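You operate a simulated robot arm through the tools that you are given. There is no shell and no other tool. Be economical: measure what you need, move in short steps, check, and stop when the job is done.

The job below is to be done with a simulated robot arm. You get a single attempt, and the scene is never put back.

## Task
Brush out the riffle and empty the green handled pan into cup E5.
Fine: brush first, with the green brush, and put it back; lay the pan before the riffle; spill nothing.

The check looks at the end state, three seconds after you hand in, the way a careful person would. Anything else that was tipped, shoved, dropped, spilled or broken makes it a failure.

## Robot
A 6-joint arm with a two-finger parallel gripper, fixed in place. Base frame: the origin is at the foot of the arm, x ahead of it, y to its left, z up. Readings come in mm, rad, newtons and seconds.
With the tool pointing down near the work surface it reaches from about 140 to 840 mm from the base axis. Its first joint turns from -2.897 to 2.897 rad. Payload 3.91 kg.
Tool frame: the origin (TCP) lies between the finger pads and is the grasp point; the fingertips stand 30 mm ahead of it; z points along the fingers, y is the line along which they close. The gripper opens to 110 mm. The fingers are 20 mm wide and 10 mm thick; the gripper's body (48 by 112 mm) begins 55 mm behind the TCP.
Orientation is told as [roll, pitch, yaw] about the base's x, y, z axes, in that order, counted from this pose: with the fingers straight down and closing along the base's y, the tool's x points along the base's -x, its y along +y and its z along -z.

## Interface
- The arm moves only by the tool apply_moves. Its argument "steps" is one flat list of numbers, 7 for each row, row after row: the finger opening in mm, from 0 to 110, then the shift along the tool's x, y, z in mm, then the turn, a rotation vector about the tool's x, y, z in rad. In form: [grip, tx, ty, tz, rx, ry, rz, grip, tx, ty, tz, rx, ry, rz, ...]. A call has 1 to 20 rows; each row shifts and turns the commanded pose from where the row before left it, along the tool's axes as they then stand. A row lasts 0.2 s, in which the tool goes at most 50 mm and 0.15 rad; a call with a longer step from one row to the next is refused whole, and so is a gripper value outside its range. Where a pose cannot be reached the arm comes as near as it can. A force on the tool above 90 N (or 10 N above the force at the start of the call, whichever is more), or a blocked arm, ends the call early, and 0.2 s more pass. The fingers move at their own pace (about 108 mm/s each) and stop on an object; they squeeze with about 26 N. The grip force told is the motor's: it shows also when the fingers shut on nothing. Time passes only in rows, and 0.2 s behind the last, so rows that do not move let the fingers close. The reply holds the time, the measured pose of the TCP, the force on the tool along the base axes, the opening and the grip force, in the units named above and with some noise.
- Cameras (640 x 400 px; columns grow to the right, rows downward): "scene" is fixed at [219.4, -499.1, 1653.1]; the picture's right is [-0.57, -0.83, 0.00], its down [-0.82, 0.56, -0.09] and it looks along [0.07, -0.05, -1.00] (base axes); focal length 214 px, centre (320, 200). "wrist" rides on the gripper at [77, 7, -115] in the tool frame; the picture's right is [-0.09, 1.00, 0.00], its down [-0.80, -0.07, -0.59] and it looks along [-0.59, -0.05, 0.80] (tool axes); focal length 270 px, centre (320, 200). There is no depth. A picture from a camera that has moved, and an enlarged one, comes with that camera's place and axes in the base frame and with its lens.
- capture(camera): a new picture of that camera. The clock stands still meanwhile.
- raise_lower(by): slides the trunk up (or, below 0, down) by that many mm; the arm rides with it, the base frame stays. It gives what a move gives, with no picture.
- enlarge(camera, box): a new picture of the part [left, top, right, bottom] of that camera's present view, enlarged. The clock stands still meanwhile.
- sign_off(): hands the job in; it is judged then, once.

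Work in short steps. Places have to be worked out from the pictures, the camera data and where the tool is seen: move nearer, look again, correct. Check each grasp and each placing, and mend what went wrong. You have 120 turns and 84 pictures in all, those below and enlarged ones among them. Open the gripper and draw the arm clear of the work before you hand the job in, unless the task says otherwise; then end with one line.

The tools are called after "Call:" as name(argument=value, ...) on one line, values as JSON. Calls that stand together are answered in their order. apply_moves: Moves the arm, as the interface text tells. Its arguments: {"type":"object","properties":{"steps":{"type":"array","items":{"type":"number"}}},"required":["steps"]} The other tools are called the same way: raise_lower (by) slides the trunk up or down; capture (camera) takes a picture; enlarge (camera, box) takes an enlarged picture of a part of a camera's view; sign_off () hands the job in.

At the start:

```text
time_s: 0.0
tool_pos: [124.3, -336.4, 1268.3]
ee_rot: [0.001, 0.001, 0.0]
contact_force: [0.3, 0.0, 0.4]
width: 110.4
grasp_force: 0.0
trunk travel left (down, up): [-475.0, 65.0]
```

scene: 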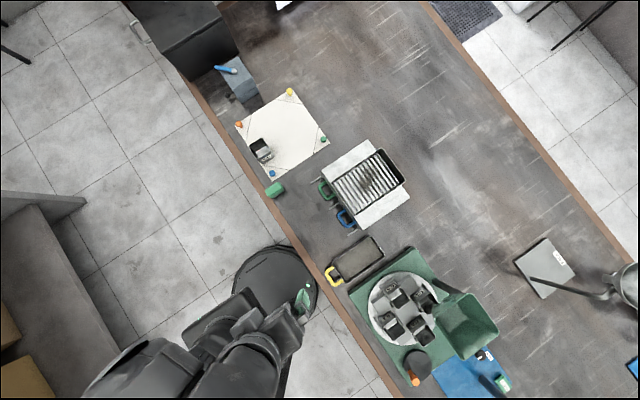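
wrist: 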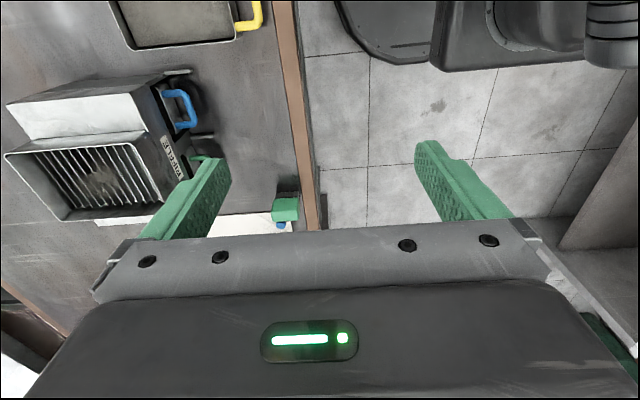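

I start by looking closer at the riffle, the mat and the cups in the scene view.

Call:
enlarge(camera="scene", box=[200, 50, 440, 200])

Call:
enlarge(camera="scene", box=[300, 130, 460, 230])

Call:
enlarge(camera="scene", box=[320, 240, 520, 400])

```text
2.67 times, centred on (320, 125) of scene
camera zoom: at [219.4, -499.1, 1653.1], right [-0.57, -0.83, 0.0], down [-0.82, 0.56, -0.09], along [0.07, -0.05, -1.0], focal length 572 px, centre (320, 400)
```

zoom: 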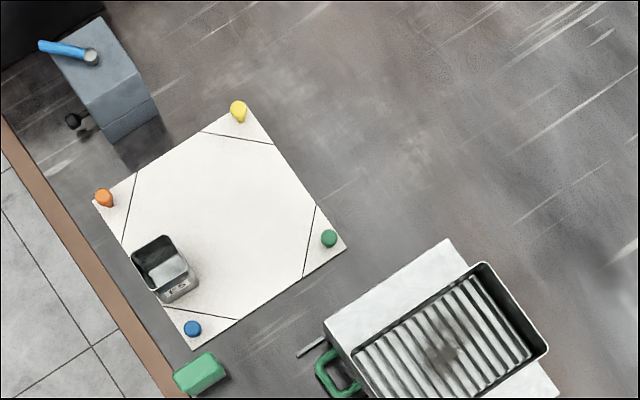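

```text
4.00 times, centred on (380, 180) of scene
camera zoom: at [219.4, -499.1, 1653.1], right [-0.57, -0.83, 0.0], down [-0.82, 0.56, -0.09], along [0.07, -0.05, -1.0], focal length 858 px, centre (80, 280)
```

zoom: 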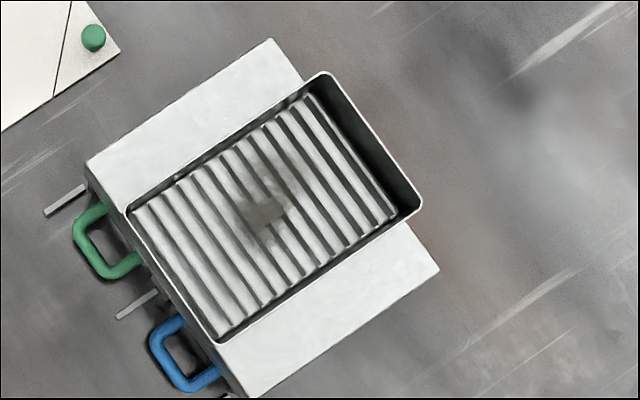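

```text
2.50 times, centred on (420, 320) of scene
camera zoom: at [219.4, -499.1, 1653.1], right [-0.57, -0.83, 0.0], down [-0.82, 0.56, -0.09], along [0.07, -0.05, -1.0], focal length 536 px, centre (70, -100)
```

zoom: 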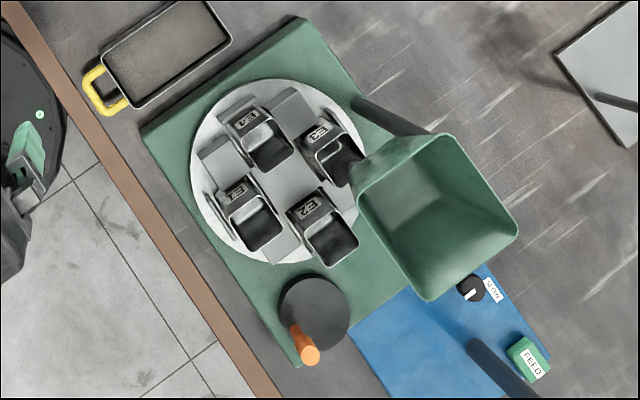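

The riffle sits near (240,-690), with its pan handles facing +y. The mat and a cup are near (530,-463), and a green block is near (395,-419). I move over there to look with the wrist camera.

Call:
apply_moves(steps=[110, -38, -17, 3, 0, 0, 0, 110, -38, -17, 3, 0, 0, 0, 110, -38, -17, 3, 0, 0, 0, 110, -38, -17, 3, 0, 0, 0, 110, -38, -17, 3, 0, 0, 0, 110, -38, -17, 3, 0, 0, 0])

Call:
capture(camera="wrist")

```text
time_s: 1.4
tool_pos: [352.0, -439.8, 1248.6]
ee_rot: [0.0, 0.001, -0.001]
contact_force: [-0.3, 0.1, -0.1]
width: 109.8
grasp_force: 0.1
trunk travel left (down, up): [-475.0, 65.0]
```

```text
78 pictures are left
camera wrist: at [273.7, -432.2, 1363.9], right [0.09, 1.0, 0.0], down [0.8, -0.07, 0.59], along [0.59, -0.05, -0.8], focal length 270 px, centre (320, 200)
```

wrist: 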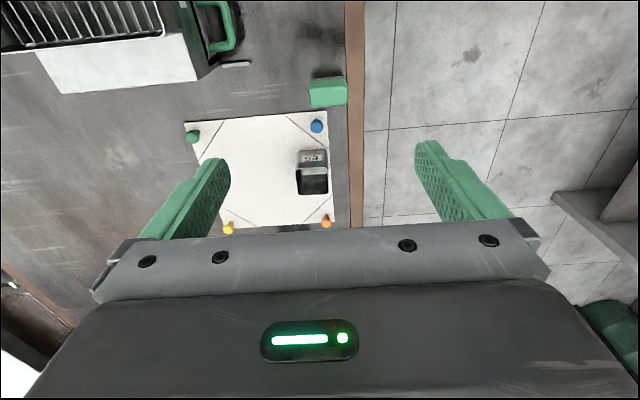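

Call:
enlarge(camera="wrist", box=[200, 60, 360, 240])

Call:
enlarge(camera="scene", box=[200, 50, 300, 110])

Call:
enlarge(camera="wrist", box=[0, 0, 260, 120])

```text
2.22 times, centred on (280, 150) of wrist
camera zoom: at [273.7, -432.2, 1363.9], right [0.09, 1.0, 0.0], down [0.8, -0.07, 0.59], along [0.59, -0.05, -0.8], focal length 601 px, centre (409, 311)
```

zoom: 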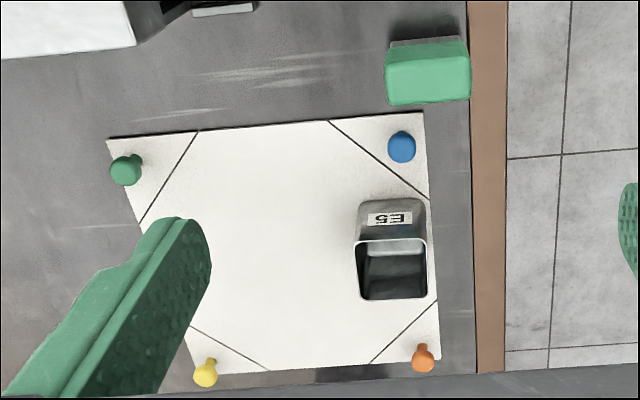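

```text
6.40 times, centred on (250, 80) of scene
camera zoom: at [219.4, -499.1, 1653.1], right [-0.57, -0.83, 0.0], down [-0.82, 0.56, -0.09], along [0.07, -0.05, -1.0], focal length 1373 px, centre (768, 968)
```

zoom: 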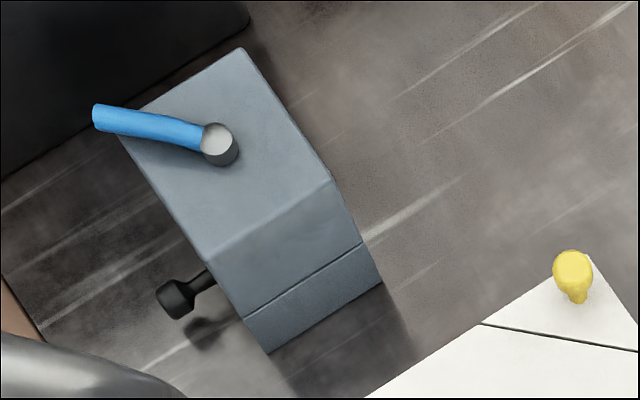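

```text
2.46 times, centred on (130, 60) of wrist
camera zoom: at [273.7, -432.2, 1363.9], right [0.09, 1.0, 0.0], down [0.8, -0.07, 0.59], along [0.59, -0.05, -0.8], focal length 665 px, centre (788, 545)
```

zoom: 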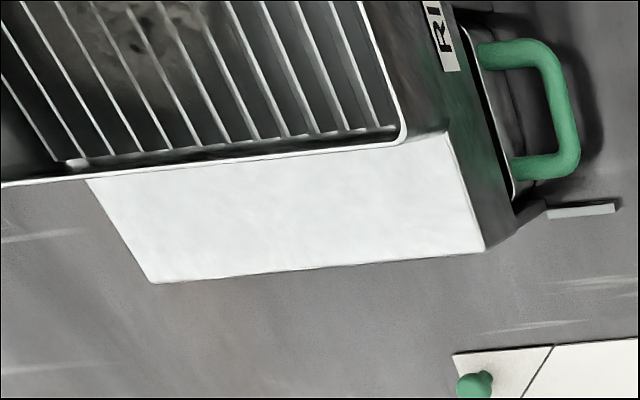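

The green block has grey bristles under it, so it is the green brush. It lies near (390,-429), with its long side along y. I move closer above it.

Call:
apply_moves(steps=[110, -10, 3, 40, 0, 0, 0, 110, -10, 3, 40, 0, 0, 0, 110, -10, 3, 40, 0, 0, 0, 110, -8, 2, 40, 0, 0, 0])

Call:
capture(camera="wrist")

```text
time_s: 2.4
tool_pos: [388.0, -431.3, 1092.2]
ee_rot: [0.0, -0.001, 0.0]
contact_force: [-0.2, -0.9, 0.3]
width: 110.1
grasp_force: 0.1
trunk travel left (down, up): [-475.0, 65.0]
```

```text
74 pictures are left
camera wrist: at [310.4, -422.4, 1207.8], right [0.09, 1.0, 0.0], down [0.8, -0.07, 0.59], along [0.59, -0.05, -0.8], focal length 270 px, centre (320, 200)
```

wrist: 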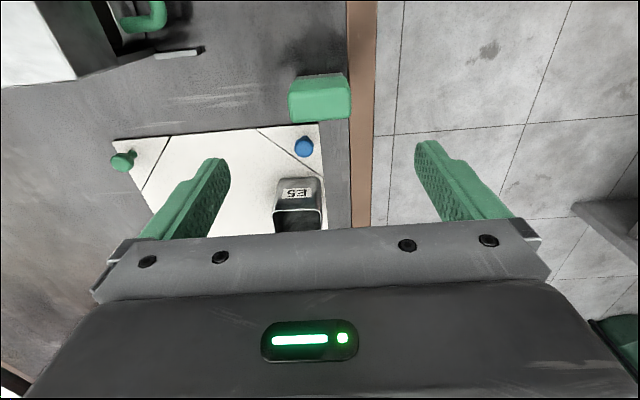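

Enlarging the brush to get its size and place.

Call:
enlarge(camera="wrist", box=[270, 60, 370, 130])

Call:
enlarge(camera="scene", box=[250, 170, 300, 205])

```text
5.71 times, centred on (320, 95) of wrist
camera zoom: at [310.4, -422.4, 1207.8], right [0.09, 1.0, 0.0], down [0.8, -0.07, 0.59], along [0.59, -0.05, -0.8], focal length 1544 px, centre (320, 800)
```

zoom: 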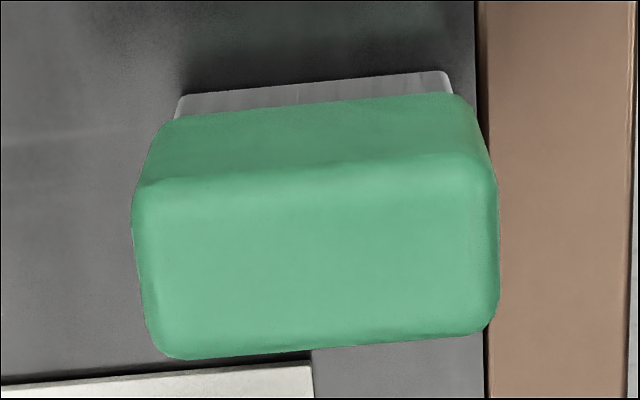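

```text
11.43 times, centred on (275, 188) of scene
camera zoom: at [219.4, -499.1, 1653.1], right [-0.57, -0.83, 0.0], down [-0.82, 0.56, -0.09], along [0.07, -0.05, -1.0], focal length 2451 px, centre (834, 343)
```

zoom: 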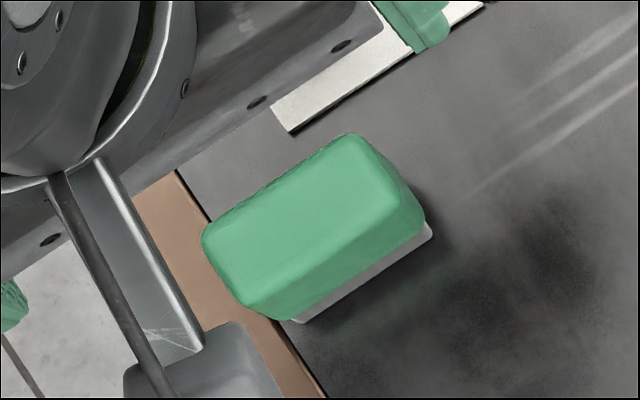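

Both views agree: the brush block is centred at about (384,-429), about 32 mm in x and 56 mm in y, with its top near z 955. I descend and grip it along y.

Call:
apply_moves(steps=[110, 2, 1, 40, 0, 0, 0, 110, 2, 1, 40, 0, 0, 0, 110, 0, 0, 30, 0, 0, 0, 110, 0, 0, 20, 0, 0, 0])

Call:
capture(camera="wrist")

```text
time_s: 3.4
tool_pos: [384.7, -427.4, 960.3]
ee_rot: [-0.001, 0.0, 0.001]
contact_force: [-1.5, 0.3, 0.7]
width: 110.0
grasp_force: 0.1
trunk travel left (down, up): [-475.0, 65.0]
```

```text
71 pictures are left
camera wrist: at [307.3, -419.0, 1075.1], right [0.09, 1.0, 0.0], down [0.8, -0.07, 0.59], along [0.59, -0.05, -0.8], focal length 270 px, centre (320, 200)
```

wrist: 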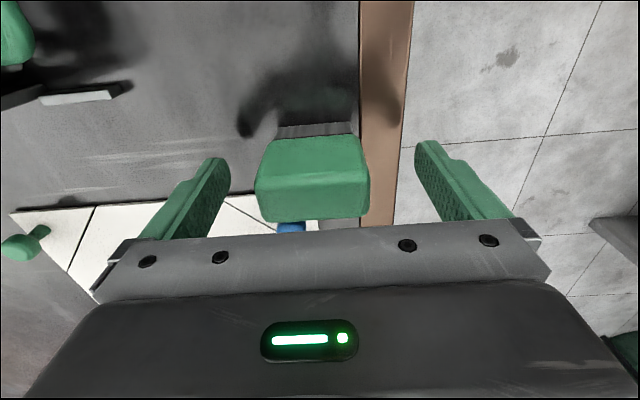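

The brush sits between the fingers, with the tips near the lower edge of its block. I close the fingers here.

Call:
apply_moves(steps=[110, 0, 0, 2, 0, 0, 0, 40, 0, 0, 0, 0, 0, 0, 40, 0, 0, 0, 0, 0, 0, 40, 0, 0, 0, 0, 0, 0, 40, 0, 0, 0, 0, 0, 0])

```text
time_s: 4.6
tool_pos: [385.3, -425.5, 956.3]
ee_rot: [0.001, 0.0, 0.001]
contact_force: [0.2, 1.1, 0.4]
width: 55.4
grasp_force: 26.1
trunk travel left (down, up): [-475.0, 65.0]
```

The brush is held at width 55.4, and its home is about (385,-427) with TCP z 956. I lift it and carry it above the hopper.

Call:
apply_moves(steps=[40, 0, 0, 20, 0, 0, 0, 40, 0, 0, -40, 0, 0, 0, 40, 0, 0, -45, 0, 0, 0, 40, 0, 0, -45, 0, 0, 0, 40, 0, 0, -45, 0, 0, 0, 40, 0, 0, -40, 0, 0, 0])

```text
time_s: 6.0
tool_pos: [385.8, -426.6, 1156.6]
ee_rot: [0.001, 0.0, 0.0]
contact_force: [0.8, -0.5, -0.5]
width: 55.2
grasp_force: 26.3
trunk travel left (down, up): [-475.0, 65.0]
```

My first row pushed down before lifting, which was a mistake, so I check that the brush has not slipped.

Call:
capture(camera="wrist")

```text
70 pictures are left
camera wrist: at [308.3, -419.8, 1271.9], right [0.09, 1.0, 0.0], down [0.8, -0.07, 0.59], along [0.59, -0.05, -0.8], focal length 270 px, centre (320, 200)
```

wrist: 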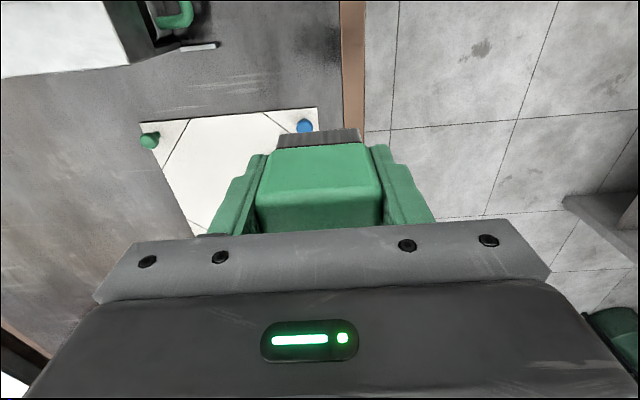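

The brush rose only slightly in the grip, and the bristles still stand free below the tips. I carry it over the hopper.

Call:
apply_moves(steps=[40, 22.5, -35.8, 0, 0, 0, 0, 40, 22.5, -35.8, 0, 0, 0, 0, 40, 22.5, -35.8, 0, 0, 0, 0, 40, 22.5, -35.8, 0, 0, 0, 0, 40, 22.5, -35.8, 0, 0, 0, 0, 40, 22.5, -35.8, 0, 0, 0, 0, 40, 22.5, -35.8, 0, 0, 0, 0])

Call:
capture(camera="wrist")

Call:
enlarge(camera="scene", box=[300, 130, 460, 230])

```text
time_s: 7.6
tool_pos: [227.6, -679.2, 1153.3]
ee_rot: [0.002, 0.001, -0.001]
contact_force: [-0.2, 0.0, -0.1]
width: 55.5
grasp_force: 26.1
trunk travel left (down, up): [-475.0, 65.0]
```

```text
69 pictures are left
camera wrist: at [149.7, -671.8, 1269.3], right [0.09, 1.0, 0.0], down [0.8, -0.07, 0.59], along [0.59, -0.05, -0.8], focal length 270 px, centre (320, 200)
```

wrist: 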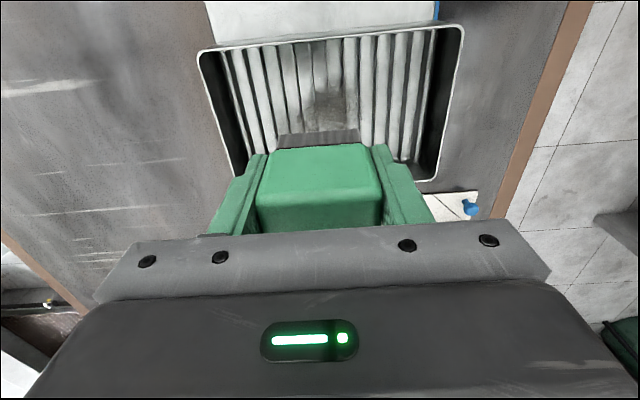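

```text
4.00 times, centred on (380, 180) of scene
camera zoom: at [219.4, -499.1, 1653.1], right [-0.57, -0.83, 0.0], down [-0.82, 0.56, -0.09], along [0.07, -0.05, -1.0], focal length 858 px, centre (80, 280)
```

zoom: 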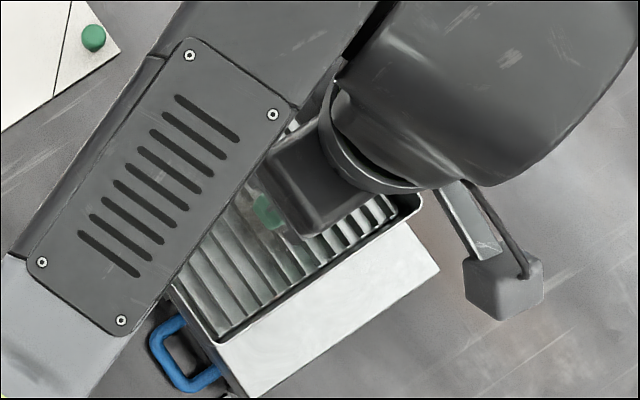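

Triangulating from both views puts the rim near z 1070, with inside x about 170–283 and y about -748 to -583. The powder is near (227,-669,1031). I lower the brush at the -x end of the hopper first.

Call:
apply_moves(steps=[40, 28, 10, 0, 0, 0, 0, 40, 0, 0, 30, 0, 0, 0, 40, 0, 0, 25, 0, 0, 0, 40, 0, 0, 12, 0, 0, 0, 40, 0, 0, 0, 0, 0, 0])

Call:
capture(camera="wrist")

```text
time_s: 8.8
tool_pos: [200.7, -666.3, 1086.4]
ee_rot: [0.0, 0.002, -0.001]
contact_force: [0.6, -0.5, -0.8]
width: 55.6
grasp_force: 25.7
trunk travel left (down, up): [-475.0, 65.0]
```

```text
67 pictures are left
camera wrist: at [122.6, -658.6, 1200.7], right [0.09, 1.0, 0.0], down [0.8, -0.07, 0.59], along [0.59, -0.05, -0.8], focal length 270 px, centre (320, 200)
```

wrist: 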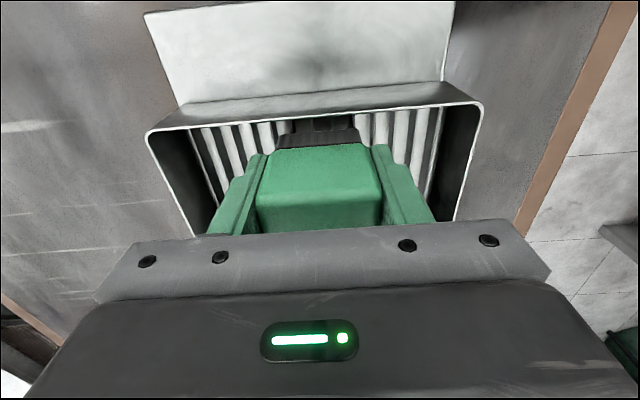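

The brush is inside the hopper and not touching yet. I lower it gently until it makes contact.

Call:
apply_moves(steps=[40, 0, 0, 4, 0, 0, 0, 40, 0, 0, 3, 0, 0, 0, 40, 0, 0, 0, 0, 0, 0])

```text
time_s: 9.6
tool_pos: [199.7, -666.1, 1082.3]
ee_rot: [-0.005, -0.001, -0.002]
contact_force: [3.5, -8.1, 21.8]
width: 55.9
grasp_force: 26.2
trunk travel left (down, up): [-475.0, 65.0]
```

Contact shows at z 1082 with about 22 N. I ease up slightly and sweep slowly along x, over and back.

Call:
apply_moves(steps=[40, 0, 0, -1.5, 0, 0, 0, 40, -8, 0, 0, 0, 0, 0, 40, -8, 0, 0, 0, 0, 0, 40, -8, 0, 0, 0, 0, 0, 40, -8, 0, 0, 0, 0, 0, 40, -8, 0, 0, 0, 0, 0, 40, -8, 0, 0, 0, 0, 0, 40, -8, 0, 0, 0, 0, 0, 40, 0, 0, 0, 0, 0, 0])

Call:
capture(camera="wrist")

```text
time_s: 11.6
tool_pos: [253.5, -666.0, 1081.4]
ee_rot: [-0.001, 0.001, 0.0]
contact_force: [-2.7, 0.5, 12.5]
width: 55.7
grasp_force: 25.9
trunk travel left (down, up): [-475.0, 65.0]
```

```text
66 pictures are left
camera wrist: at [176.3, -657.9, 1196.5], right [0.09, 1.0, 0.0], down [0.8, -0.07, 0.6], along [0.59, -0.05, -0.8], focal length 270 px, centre (320, 200)
```

wrist: 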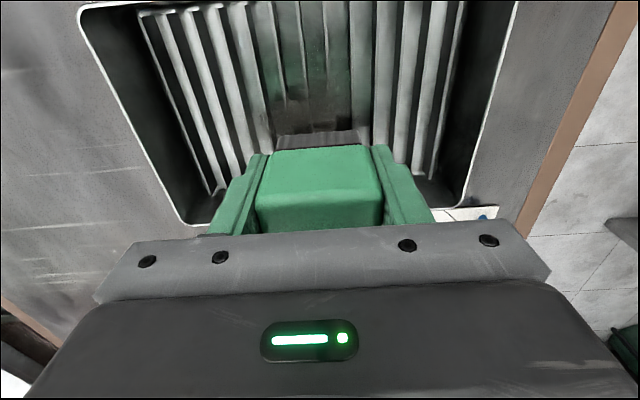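

The sweep works, with about 12 N of contact. I sweep back, then forward again shifted to cover a wider y range.

Call:
apply_moves(steps=[40, 10, 0, 0, 0, 0, 0, 40, 10, 0, 0, 0, 0, 0, 40, 10, 0, 0, 0, 0, 0, 40, 10, 0, 0, 0, 0, 0, 40, 10, 0, 0, 0, 0, 0, 40, 6, 0, 0, 0, 0, 0, 40, 0, -10, -8, 0, 0, 0, 40, 0, -10, 0, 0, 0, 0, 40, 0, 0, 8, 0, 0, 0, 40, -10, 0, 0, 0, 0, 0, 40, -10, 0, 0, 0, 0, 0, 40, -10, 0, 0, 0, 0, 0, 40, -10, 0, 0, 0, 0, 0, 40, -10, 0, 0, 0, 0, 0, 40, -6, 0, 0, 0, 0, 0, 40, 0, 0, 0, 0, 0, 0])

Call:
apply_moves(steps=[40, 0, 10, -8, 0, 0, 0, 40, 0, 15, 0, 0, 0, 0, 40, 0, 15, 0, 0, 0, 0, 40, 0, 0, 8, 0, 0, 0, 40, 10, 0, 0, 0, 0, 0, 40, 10, 0, 0, 0, 0, 0, 40, 10, 0, 0, 0, 0, 0, 40, 10, 0, 0, 0, 0, 0, 40, 10, 0, 0, 0, 0, 0, 40, 6, 0, 0, 0, 0, 0, 40, 0, -20, -8, 0, 0, 0, 40, 0, 0, 8, 0, 0, 0, 40, -10, 0, 0, 0, 0, 0, 40, -10, 0, 0, 0, 0, 0, 40, -10, 0, 0, 0, 0, 0, 40, -10, 0, 0, 0, 0, 0, 40, 0, 0, -45, 0, 0, 0, 40, 0, 0, -45, 0, 0, 0])

Call:
capture(camera="wrist")

```text
time_s: 15.0
tool_pos: [256.1, -686.7, 1080.6]
ee_rot: [0.001, -0.001, 0.001]
contact_force: [-0.2, -1.0, 4.2]
width: 55.6
grasp_force: 26.0
trunk travel left (down, up): [-475.0, 65.0]
```

```text
time_s: 18.8
tool_pos: [241.2, -667.0, 1171.6]
ee_rot: [0.002, -0.001, 0.0]
contact_force: [0.9, -0.7, -0.1]
width: 55.4
grasp_force: 26.3
trunk travel left (down, up): [-475.0, 65.0]
```

```text
65 pictures are left
camera wrist: at [162.9, -659.2, 1287.4], right [0.09, 1.0, 0.0], down [0.8, -0.07, 0.59], along [0.59, -0.05, -0.8], focal length 270 px, centre (320, 200)
```

wrist: 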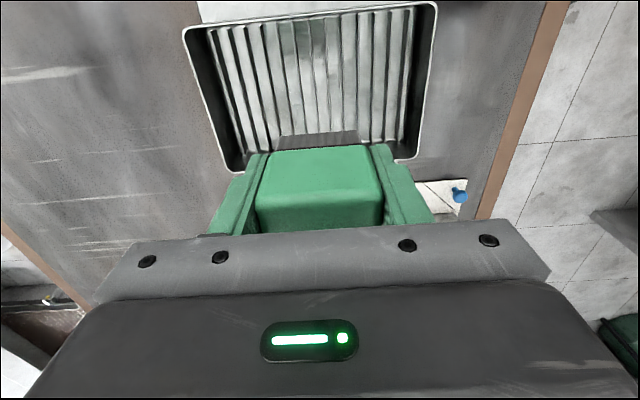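

The dark patch is gone in the wrist view. I carry the brush back towards its home and check the hopper in the scene view.

Call:
apply_moves(steps=[40, -20.6, 34.2, 0, 0, 0, 0, 40, -20.6, 34.2, 0, 0, 0, 0, 40, -20.6, 34.2, 0, 0, 0, 0, 40, -20.6, 34.2, 0, 0, 0, 0, 40, -20.6, 34.2, 0, 0, 0, 0, 40, -20.6, 34.2, 0, 0, 0, 0, 40, -20.6, 34.2, 0, 0, 0, 0, 40, 0, 0, 0, 0, 0, 0])

Call:
enlarge(camera="scene", box=[300, 130, 460, 230])

Call:
capture(camera="wrist")

```text
time_s: 20.6
tool_pos: [381.3, -429.2, 1171.1]
ee_rot: [0.001, -0.001, 0.0]
contact_force: [0.1, -0.7, -0.2]
width: 55.3
grasp_force: 25.1
trunk travel left (down, up): [-475.0, 65.0]
```

```text
4.00 times, centred on (380, 180) of scene
camera zoom: at [219.4, -499.1, 1653.1], right [-0.57, -0.83, 0.0], down [-0.82, 0.56, -0.09], along [0.07, -0.05, -1.0], focal length 858 px, centre (80, 280)
```

zoom: 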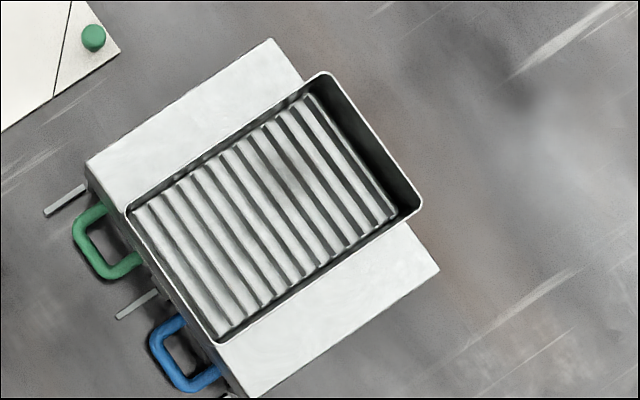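

```text
63 pictures are left
camera wrist: at [303.5, -420.8, 1286.2], right [0.09, 1.0, 0.0], down [0.8, -0.07, 0.59], along [0.59, -0.05, -0.8], focal length 270 px, centre (320, 200)
```

wrist: 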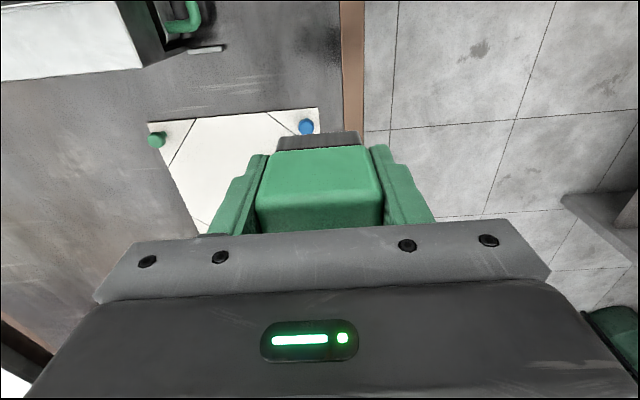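

A faint grey smear may remain, so I zoom in on it before putting the brush down.

Call:
enlarge(camera="scene", box=[330, 145, 410, 195])

```text
8.00 times, centred on (370, 170) of scene
camera zoom: at [219.4, -499.1, 1653.1], right [-0.57, -0.83, 0.0], down [-0.82, 0.56, -0.09], along [0.07, -0.05, -1.0], focal length 1716 px, centre (-80, 440)
```

zoom: 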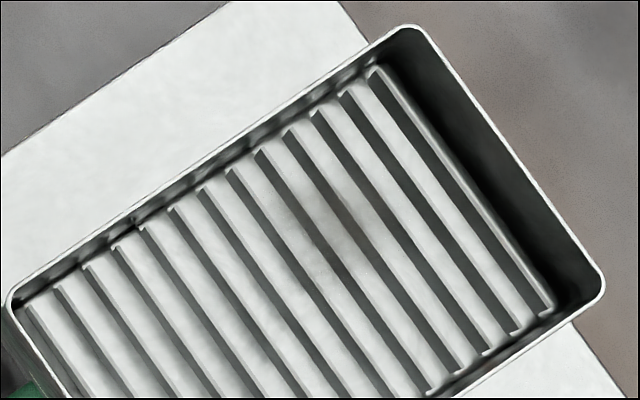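

The grey area near (240,-701) may be residue, since my earlier pass there was light. I make another pass there with firmer contact.

Call:
apply_moves(steps=[40, 18, -38.4, 0, 0, 0, 0, 40, 18, -38.4, 0, 0, 0, 0, 40, 18, -38.4, 0, 0, 0, 0, 40, 18, -38.4, 0, 0, 0, 0, 40, 18, -38.4, 0, 0, 0, 0, 40, 18, -38.4, 0, 0, 0, 0, 40, 17, -38.4, 0, 0, 0, 0, 40, 0, 0, 0, 0, 0, 0, 40, 0, 0, 30, 0, 0, 0, 40, 0, 0, 30, 0, 0, 0, 40, 0, 0, 24, 0, 0, 0, 40, 0, 0, 7, 0, 0, 0, 40, 0, 0, 0, 0, 0, 0])

```text
time_s: 23.4
tool_pos: [259.3, -696.6, 1081.9]
ee_rot: [-0.002, 0.0, -0.001]
contact_force: [0.1, -1.8, 6.2]
width: 55.6
grasp_force: 26.4
trunk travel left (down, up): [-475.0, 65.0]
```

Call:
apply_moves(steps=[40, 8, 0, 2, 0, 0, 0, 40, 8, 0, 0, 0, 0, 0, 40, 8, 0, 0, 0, 0, 0, 40, 8, 0, 0, 0, 0, 0, 40, 8, 0, 0, 0, 0, 0, 40, 8, 0, 0, 0, 0, 0, 40, 8, 0, 0, 0, 0, 0, 40, -8, 0, 0, 0, 0, 0, 40, -8, 0, 0, 0, 0, 0, 40, -8, 0, 0, 0, 0, 0, 40, -8, 0, 0, 0, 0, 0, 40, -8, 0, 0, 0, 0, 0, 40, -8, 0, 0, 0, 0, 0, 40, -8, 0, 0, 0, 0, 0, 40, 0, 0, 0, 0, 0, 0])

Call:
apply_moves(steps=[40, 0, 14, -8, 0, 0, 0, 40, 0, 14, 0, 0, 0, 0, 40, 0, 0, 8, 0, 0, 0, 40, 10, 0, 0, 0, 0, 0, 40, 10, 0, 0, 0, 0, 0, 40, 10, 0, 0, 0, 0, 0, 40, 10, 0, 0, 0, 0, 0, 40, 10, 0, 0, 0, 0, 0, 40, 6, 0, 0, 0, 0, 0, 40, 0, 0, -45, 0, 0, 0, 40, 0, 0, -45, 0, 0, 0, 40, -20, 38, 0, 0, 0, 0, 40, -26, 38, 0, 0, 0, 0, 40, -26, 38, 0, 0, 0, 0, 40, -26, 38, 0, 0, 0, 0, 40, -26, 38, 0, 0, 0, 0, 40, -26, 38, 0, 0, 0, 0, 40, -30, 14, 0, 0, 0, 0, 40, 0, 0, 0, 0, 0, 0])

Call:
enlarge(camera="scene", box=[330, 145, 410, 195])

```text
time_s: 26.6
tool_pos: [254.5, -695.6, 1077.9]
ee_rot: [-0.002, -0.001, 0.0]
contact_force: [-4.7, 0.6, 19.2]
width: 55.6
grasp_force: 26.1
trunk travel left (down, up): [-475.0, 65.0]
```

```text
time_s: 30.6
tool_pos: [384.8, -423.9, 1168.5]
ee_rot: [0.001, 0.001, 0.0]
contact_force: [-0.4, 0.6, -0.4]
width: 55.6
grasp_force: 26.4
trunk travel left (down, up): [-475.0, 65.0]
```

```text
8.00 times, centred on (370, 170) of scene
camera zoom: at [219.4, -499.1, 1653.1], right [-0.57, -0.83, 0.0], down [-0.82, 0.56, -0.09], along [0.07, -0.05, -1.0], focal length 1716 px, centre (-80, 440)
```

zoom: 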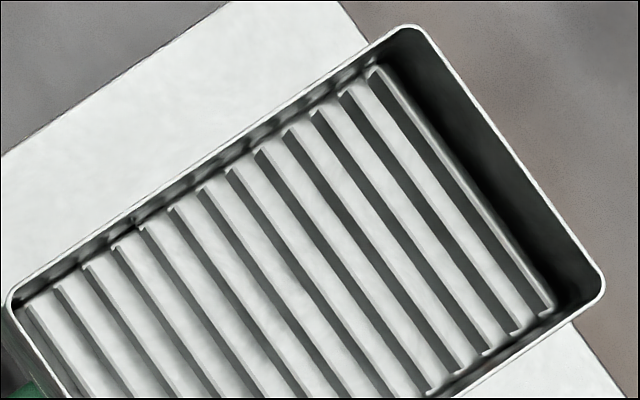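

The grid is now fully clean. I lower the brush back to its home.

Call:
apply_moves(steps=[40, 0, -2, 45, 0, 0, 0, 40, 0, 0, 45, 0, 0, 0, 40, 0, 0, 45, 0, 0, 0, 40, 0, 0, 40, 0, 0, 0, 40, 0, 0, 25, 0, 0, 0, 40, 0, 0, 8, 0, 0, 0, 40, 0, 0, 0, 0, 0, 0])

```text
time_s: 32.2
tool_pos: [382.8, -428.4, 959.8]
ee_rot: [0.002, 0.001, -0.001]
contact_force: [-0.2, 0.0, -0.4]
width: 55.2
grasp_force: 26.0
trunk travel left (down, up): [-475.0, 65.0]
```

Not touching yet, so I go on lowering in small steps.

Call:
apply_moves(steps=[40, -1, 0, 4, 0, 0, 0, 40, 0, 0, 3, 0, 0, 0, 40, 0, 0, 0, 0, 0, 0])

```text
time_s: 33.0
tool_pos: [384.7, -428.2, 952.3]
ee_rot: [-0.001, 0.001, -0.001]
contact_force: [-0.4, -0.4, 0.0]
width: 55.6
grasp_force: 26.4
trunk travel left (down, up): [-475.0, 65.0]
```

Call:
apply_moves(steps=[40, 0, 0, 3, 0, 0, 0, 40, 0, 0, 0, 0, 0, 0])

Call:
capture(camera="wrist")

```text
time_s: 33.6
tool_pos: [384.9, -427.5, 948.4]
ee_rot: [-0.001, 0.002, -0.001]
contact_force: [-0.2, 0.8, 0.0]
width: 55.4
grasp_force: 25.7
trunk travel left (down, up): [-475.0, 65.0]
```

```text
60 pictures are left
camera wrist: at [307.2, -420.2, 1064.7], right [0.09, 1.0, 0.0], down [0.8, -0.07, 0.59], along [0.59, -0.05, -0.8], focal length 270 px, centre (320, 200)
```

wrist: 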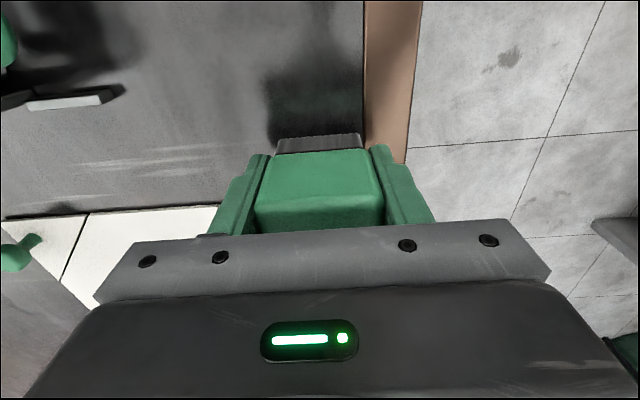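

Shadow and bristle are nearly in contact. I take a few more small steps down.

Call:
apply_moves(steps=[40, 0, 0, 3, 0, 0, 0, 40, 0, 0, 0, 0, 0, 0])

Call:
apply_moves(steps=[40, 0, 0, 2, 0, 0, 0, 40, 0, 0, 0, 0, 0, 0])

```text
time_s: 34.2
tool_pos: [384.8, -428.0, 945.9]
ee_rot: [-0.001, 0.0, -0.001]
contact_force: [-0.9, -1.0, -1.0]
width: 55.4
grasp_force: 26.1
trunk travel left (down, up): [-475.0, 65.0]
```

```text
time_s: 34.8
tool_pos: [383.4, -428.1, 945.0]
ee_rot: [0.0, -0.001, 0.0]
contact_force: [0.3, 0.2, -0.3]
width: 55.4
grasp_force: 25.8
trunk travel left (down, up): [-475.0, 65.0]
```

Call:
apply_moves(steps=[40, 0, 0, 2, 0, 0, 0, 40, 0, 0, 0, 0, 0, 0])

Call:
apply_moves(steps=[40, 0, 0, 2, 0, 0, 0, 40, 0, 0, 0, 0, 0, 0])

```text
time_s: 35.4
tool_pos: [383.2, -427.6, 941.7]
ee_rot: [0.0, 0.002, 0.0]
contact_force: [0.7, 1.0, 3.7]
width: 55.3
grasp_force: 25.5
trunk travel left (down, up): [-475.0, 65.0]
```

```text
time_s: 36.0
tool_pos: [384.2, -428.9, 944.1]
ee_rot: [-0.001, -0.004, 0.0]
contact_force: [1.3, -3.4, 20.1]
width: 55.0
grasp_force: 26.2
trunk travel left (down, up): [-475.0, 65.0]
```

Contact is made. I release the brush, back off, and check it.

Call:
apply_moves(steps=[40, 0, 0, -2, 0, 0, 0, 110, 0, 0, 0, 0, 0, 0, 110, 0, 0, 0, 0, 0, 0, 110, 0, 0, -40, 0, 0, 0, 110, 0, 0, -45, 0, 0, 0, 110, 0, 0, -45, 0, 0, 0])

Call:
capture(camera="wrist")

```text
time_s: 37.4
tool_pos: [384.3, -429.2, 1071.3]
ee_rot: [0.0, 0.0, 0.001]
contact_force: [0.1, 0.1, 0.2]
width: 110.2
grasp_force: 0.0
trunk travel left (down, up): [-475.0, 65.0]
```

```text
59 pictures are left
camera wrist: at [305.8, -420.9, 1186.5], right [0.09, 1.0, 0.0], down [0.8, -0.07, 0.59], along [0.59, -0.05, -0.8], focal length 270 px, centre (320, 200)
```

wrist: 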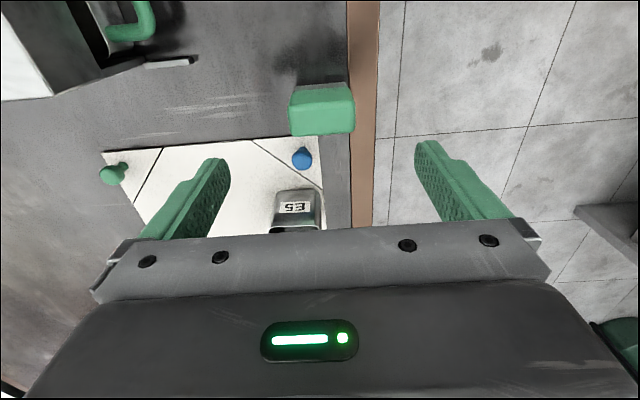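

The brush is back upright in its place. I move over to look at the green pan handle.

Call:
apply_moves(steps=[110, 20, -15, -10, 0, 0, 0, 110, 20, -15, -10, 0, 0, 0, 110, 20, -20, -10, 0, 0, 0, 110, 20, -20, 0, 0, 0, 0, 110, 20, -20, 0, 0, 0, 0])

Call:
capture(camera="wrist")

```text
time_s: 38.6
tool_pos: [281.7, -518.1, 1102.5]
ee_rot: [0.002, 0.001, -0.001]
contact_force: [-0.3, 0.2, -0.4]
width: 110.3
grasp_force: 0.1
trunk travel left (down, up): [-475.0, 65.0]
```

```text
58 pictures are left
camera wrist: at [204.8, -511.5, 1218.1], right [0.09, 1.0, 0.0], down [0.8, -0.07, 0.59], along [0.59, -0.05, -0.8], focal length 270 px, centre (320, 200)
```

wrist: 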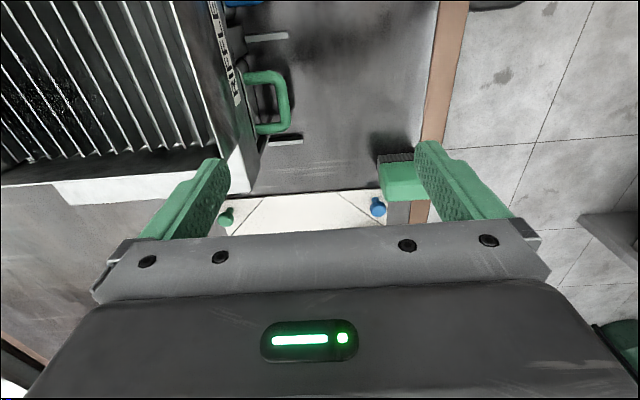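

There are dark speckles in the riffle slots at left. I enlarge those and the handle.

Call:
enlarge(camera="wrist", box=[0, 0, 240, 180])

Call:
enlarge(camera="wrist", box=[200, 0, 320, 180])

```text
2.22 times, centred on (120, 90) of wrist
camera zoom: at [204.8, -511.5, 1218.1], right [0.09, 1.0, 0.0], down [0.8, -0.07, 0.59], along [0.59, -0.05, -0.8], focal length 601 px, centre (764, 444)
```

zoom: 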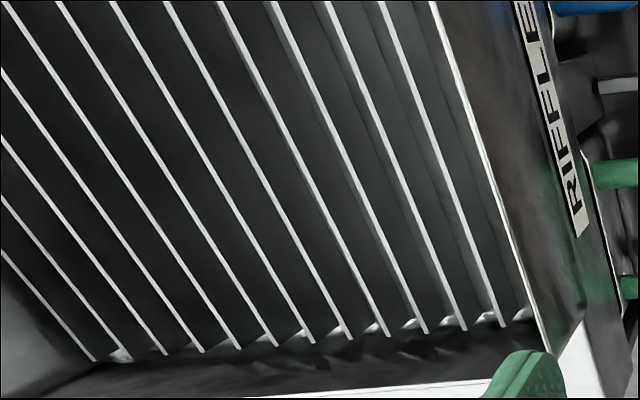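

```text
2.22 times, centred on (260, 90) of wrist
camera zoom: at [204.8, -511.5, 1218.1], right [0.09, 1.0, 0.0], down [0.8, -0.07, 0.59], along [0.59, -0.05, -0.8], focal length 601 px, centre (453, 444)
```

zoom: 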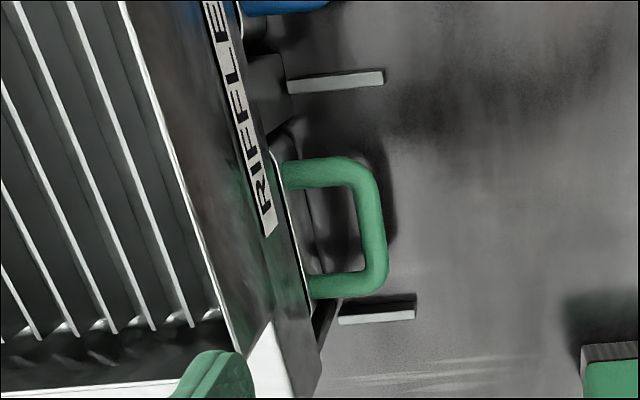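

The slots are clean; the speckles were only image noise. The green handle is a loop about 55 mm wide near (289,-556), and I need its height. I tilt the tool toward -y for a lower view.

Call:
apply_moves(steps=[110, 0, 15, 0, 0.15, 0, 0, 110, 0, 15, 0, 0.15, 0, 0, 110, 0, 15, 5, 0.15, 0, 0, 110, 0, 15, 5, 0.15, 0, 0, 110, 0, 15, 0, 0.15, 0, 0, 110, 0, 15, 0, 0.15, 0, 0, 110, 0, 0, 0, 0, 0, 0])

Call:
capture(camera="wrist")

```text
time_s: 40.2
tool_pos: [284.4, -438.6, 1060.7]
ee_rot: [-0.898, 0.001, 0.001]
contact_force: [0.5, -1.0, -0.8]
width: 110.1
grasp_force: 0.0
trunk travel left (down, up): [-475.0, 65.0]
```

```text
55 pictures are left
camera wrist: at [206.7, -343.6, 1127.6], right [0.09, 0.62, -0.78], down [0.8, 0.42, 0.43], along [0.59, -0.66, -0.46], focal length 270 px, centre (320, 200)
```

wrist: 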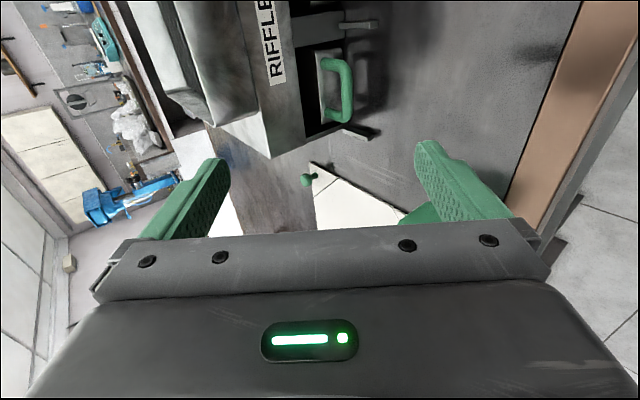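

Call:
enlarge(camera="wrist", box=[270, 0, 400, 160])

```text
2.50 times, centred on (335, 80) of wrist
camera zoom: at [206.7, -343.6, 1127.6], right [0.09, 0.62, -0.78], down [0.8, 0.42, 0.43], along [0.59, -0.66, -0.46], focal length 676 px, centre (282, 500)
```

zoom: 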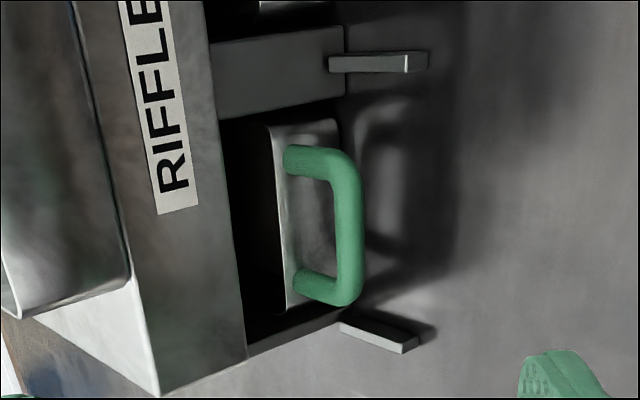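

The crossbar is at about (287,-557,931), with legs at x≈259 and 313. The pan rim is near z 941 and the pan is about 76 mm wide. I plan to grip the two legs from outside along x with the tool nearly horizontal, so I first roll the tool by -90° and level it.

Call:
apply_moves(steps=[90, 0, 0, 0, 0, 0, -0.1428, 90, 0, 0, 0, 0, 0, -0.1428, 90, 0, 0, 0, 0, 0, -0.1428, 90, 0, 0, 0, 0, 0, -0.1428, 90, 0, 0, 0, 0, 0, -0.1428, 90, 0, 0, 0, 0, 0, -0.1428, 90, 0, 0, 0, 0, 0, -0.1428, 90, 0, 0, 0, 0, 0, -0.1428, 90, 0, 0, 0, 0, 0, -0.1428, 90, 0, 0, 0, 0, 0, -0.1428, 90, 0, 0, 0, 0, 0, -0.1428, 90, 0, 0, 0, 0, 0.137, 0, 90, 0, 0, 0, 0, 0.137, 0, 90, 0, 0, 0, 0, 0.137, 0, 90, 0, 0, 0, 0, 0, 0])

Call:
capture(camera="wrist")

Call:
capture(camera="scene")

```text
time_s: 43.4
tool_pos: [284.0, -441.1, 1061.7]
ee_rot: [-0.002, 1.312, 1.568]
contact_force: [0.1, 0.1, 0.0]
width: 90.2
grasp_force: 0.1
trunk travel left (down, up): [-475.0, 65.0]
```

```text
53 pictures are left
camera wrist: at [277.2, -348.7, 1166.0], right [-1.0, 0.02, -0.09], down [0.07, 0.78, -0.62], along [0.05, -0.63, -0.78], focal length 270 px, centre (320, 200)
```

wrist: 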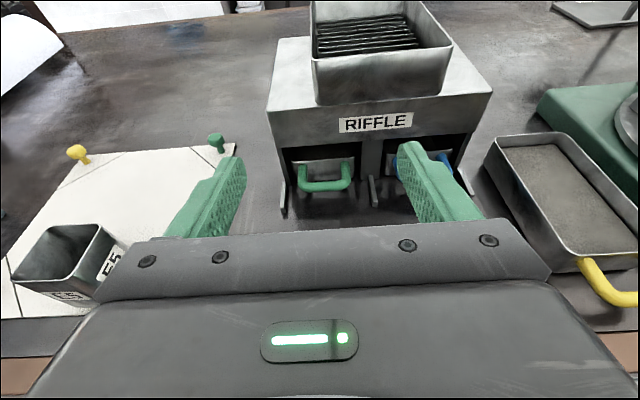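

```text
52 pictures are left
```

scene: 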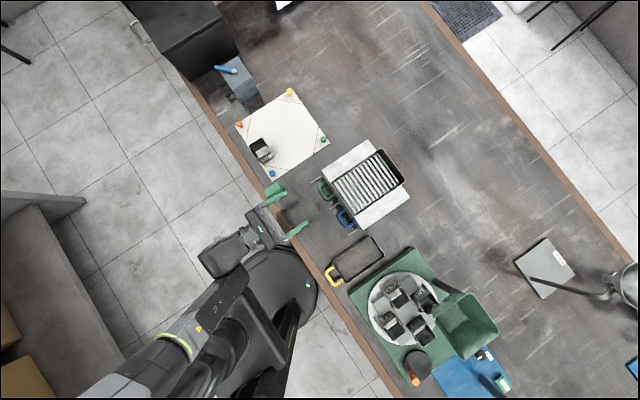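

This is a very good view. I enlarge the handle for exact alignment.

Call:
enlarge(camera="wrist", box=[270, 100, 400, 220])

```text
3.33 times, centred on (335, 160) of wrist
camera zoom: at [277.2, -348.7, 1166.0], right [-1.0, 0.02, -0.09], down [0.07, 0.78, -0.62], along [0.05, -0.63, -0.78], focal length 901 px, centre (270, 333)
```

zoom: 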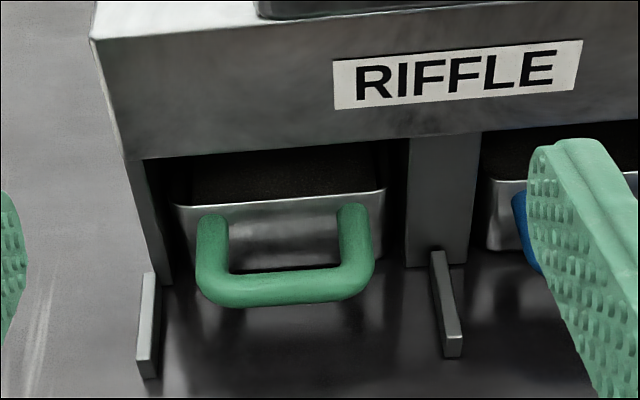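

The loop centre is at x≈286, the legs meet the pan wall near y −594, and the rails end at y≈-547 at x 229 and 340. I come down in front of the handle.

Call:
apply_moves(steps=[80, -27.7, -0.7, 28, 0, 0, 0, 80, -27.7, -0.7, 28, 0, 0, 0, 80, -27.7, -0.7, 28, 0, 0, 0, 80, 0, 0, 0, 0, 0, 0])

Call:
capture(camera="wrist")

```text
time_s: 44.4
tool_pos: [285.3, -499.3, 959.1]
ee_rot: [-0.001, 1.312, 1.569]
contact_force: [-0.5, 0.1, 0.3]
width: 80.2
grasp_force: 0.0
trunk travel left (down, up): [-475.0, 65.0]
```

```text
50 pictures are left
camera wrist: at [277.8, -407.3, 1063.8], right [-1.0, 0.02, -0.09], down [0.07, 0.78, -0.62], along [0.05, -0.62, -0.78], focal length 270 px, centre (320, 200)
```

wrist: 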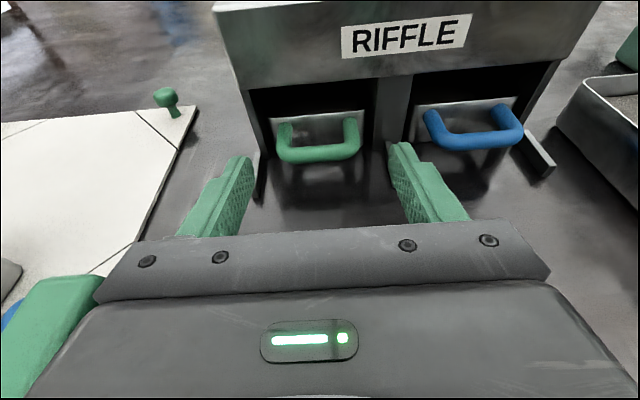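

Triangulated again: crossbar at (285.5,-558,930), centred between the fingers. I advance until the tips stand just short of the pan wall.

Call:
apply_moves(steps=[80, -5, 0, 15, 0, 0, 0, 80, -4, 0, 15, 0, 0, 0, 80, 0, 0, 15, 0, 0, 0, 80, 0, 0, 12, 0, 0, 0, 80, 0, 0, 0, 0, 0, 0])

Call:
capture(camera="wrist")

```text
time_s: 45.6
tool_pos: [285.8, -553.9, 936.4]
ee_rot: [0.0, 1.31, 1.569]
contact_force: [-0.5, 1.1, 0.5]
width: 80.1
grasp_force: 0.2
trunk travel left (down, up): [-475.0, 65.0]
```

```text
49 pictures are left
camera wrist: at [277.7, -460.8, 1040.8], right [-1.0, 0.02, -0.09], down [0.07, 0.78, -0.62], along [0.05, -0.62, -0.78], focal length 270 px, centre (320, 200)
```

wrist: 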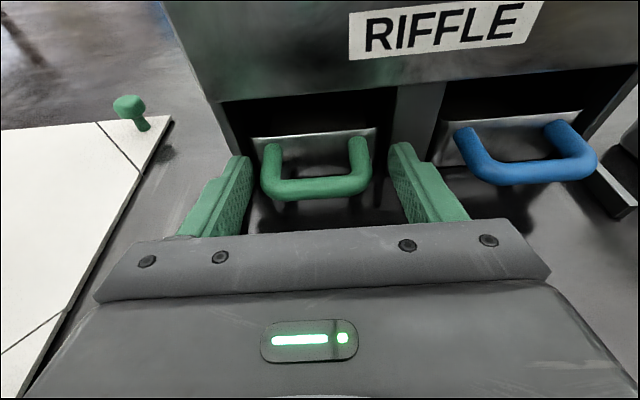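

The legs sit between the pads. I nudge forward slightly and close.

Call:
apply_moves(steps=[80, -2, 0, 2, 0, 0, 0, 50, 0, 0, 0, 0, 0, 0, 50, 0, 0, 0, 0, 0, 0, 50, 0, 0, 0, 0, 0, 0])

Call:
capture(camera="wrist")

```text
time_s: 46.6
tool_pos: [286.4, -553.4, 933.6]
ee_rot: [-0.002, 1.311, 1.569]
contact_force: [0.9, -0.8, 0.6]
width: 62.9
grasp_force: 26.1
trunk travel left (down, up): [-475.0, 65.0]
```

```text
48 pictures are left
camera wrist: at [277.7, -462.5, 1038.8], right [-1.0, 0.02, -0.09], down [0.07, 0.78, -0.62], along [0.05, -0.62, -0.78], focal length 270 px, centre (320, 200)
```

wrist: 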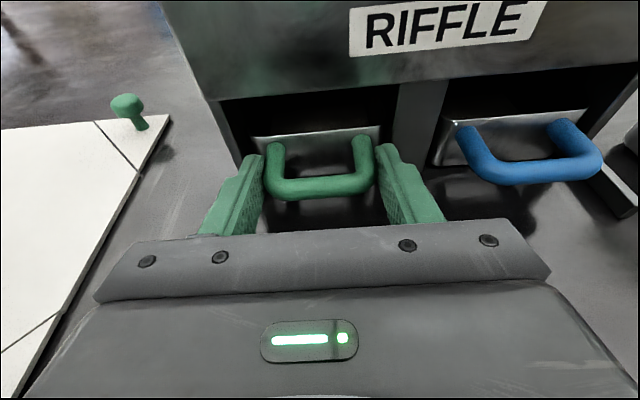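

The handle is gripped at width 62.9. I pull the pan straight out along +y, slowly.

Call:
apply_moves(steps=[50, -1.3, 0, -4.8, 0, 0, 0, 50, -2.1, 0, -7.7, 0, 0, 0, 50, -2.6, 0, -9.7, 0, 0, 0, 50, -2.6, 0, -9.7, 0, 0, 0, 50, -2.6, 0, -9.7, 0, 0, 0, 50, -2.6, 0, -9.7, 0, 0, 0, 50, -2.6, 0, -9.7, 0, 0, 0, 50, -2.6, 0, -9.7, 0, 0, 0, 50, -1.3, 0, -4.8, 0, 0, 0, 50, 0, 0, 0, 0, 0, 0])

Call:
capture(camera="wrist")

```text
time_s: 48.8
tool_pos: [286.2, -476.9, 933.5]
ee_rot: [0.0, 1.314, 1.567]
contact_force: [-0.5, -1.7, 3.7]
width: 62.8
grasp_force: 26.0
trunk travel left (down, up): [-475.0, 65.0]
```

```text
47 pictures are left
camera wrist: at [278.4, -384.6, 1038.7], right [-1.0, 0.02, -0.09], down [0.07, 0.78, -0.62], along [0.05, -0.63, -0.78], focal length 270 px, centre (320, 200)
```

wrist: 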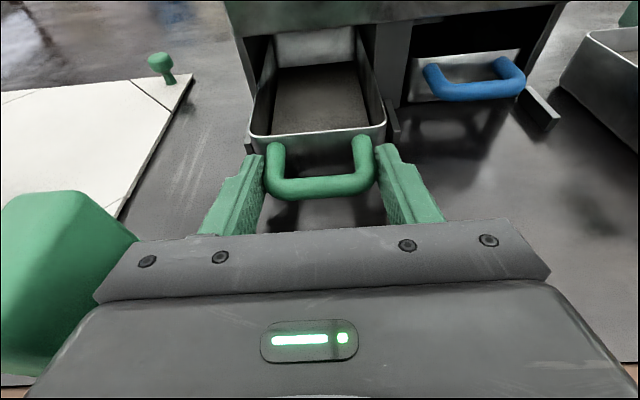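

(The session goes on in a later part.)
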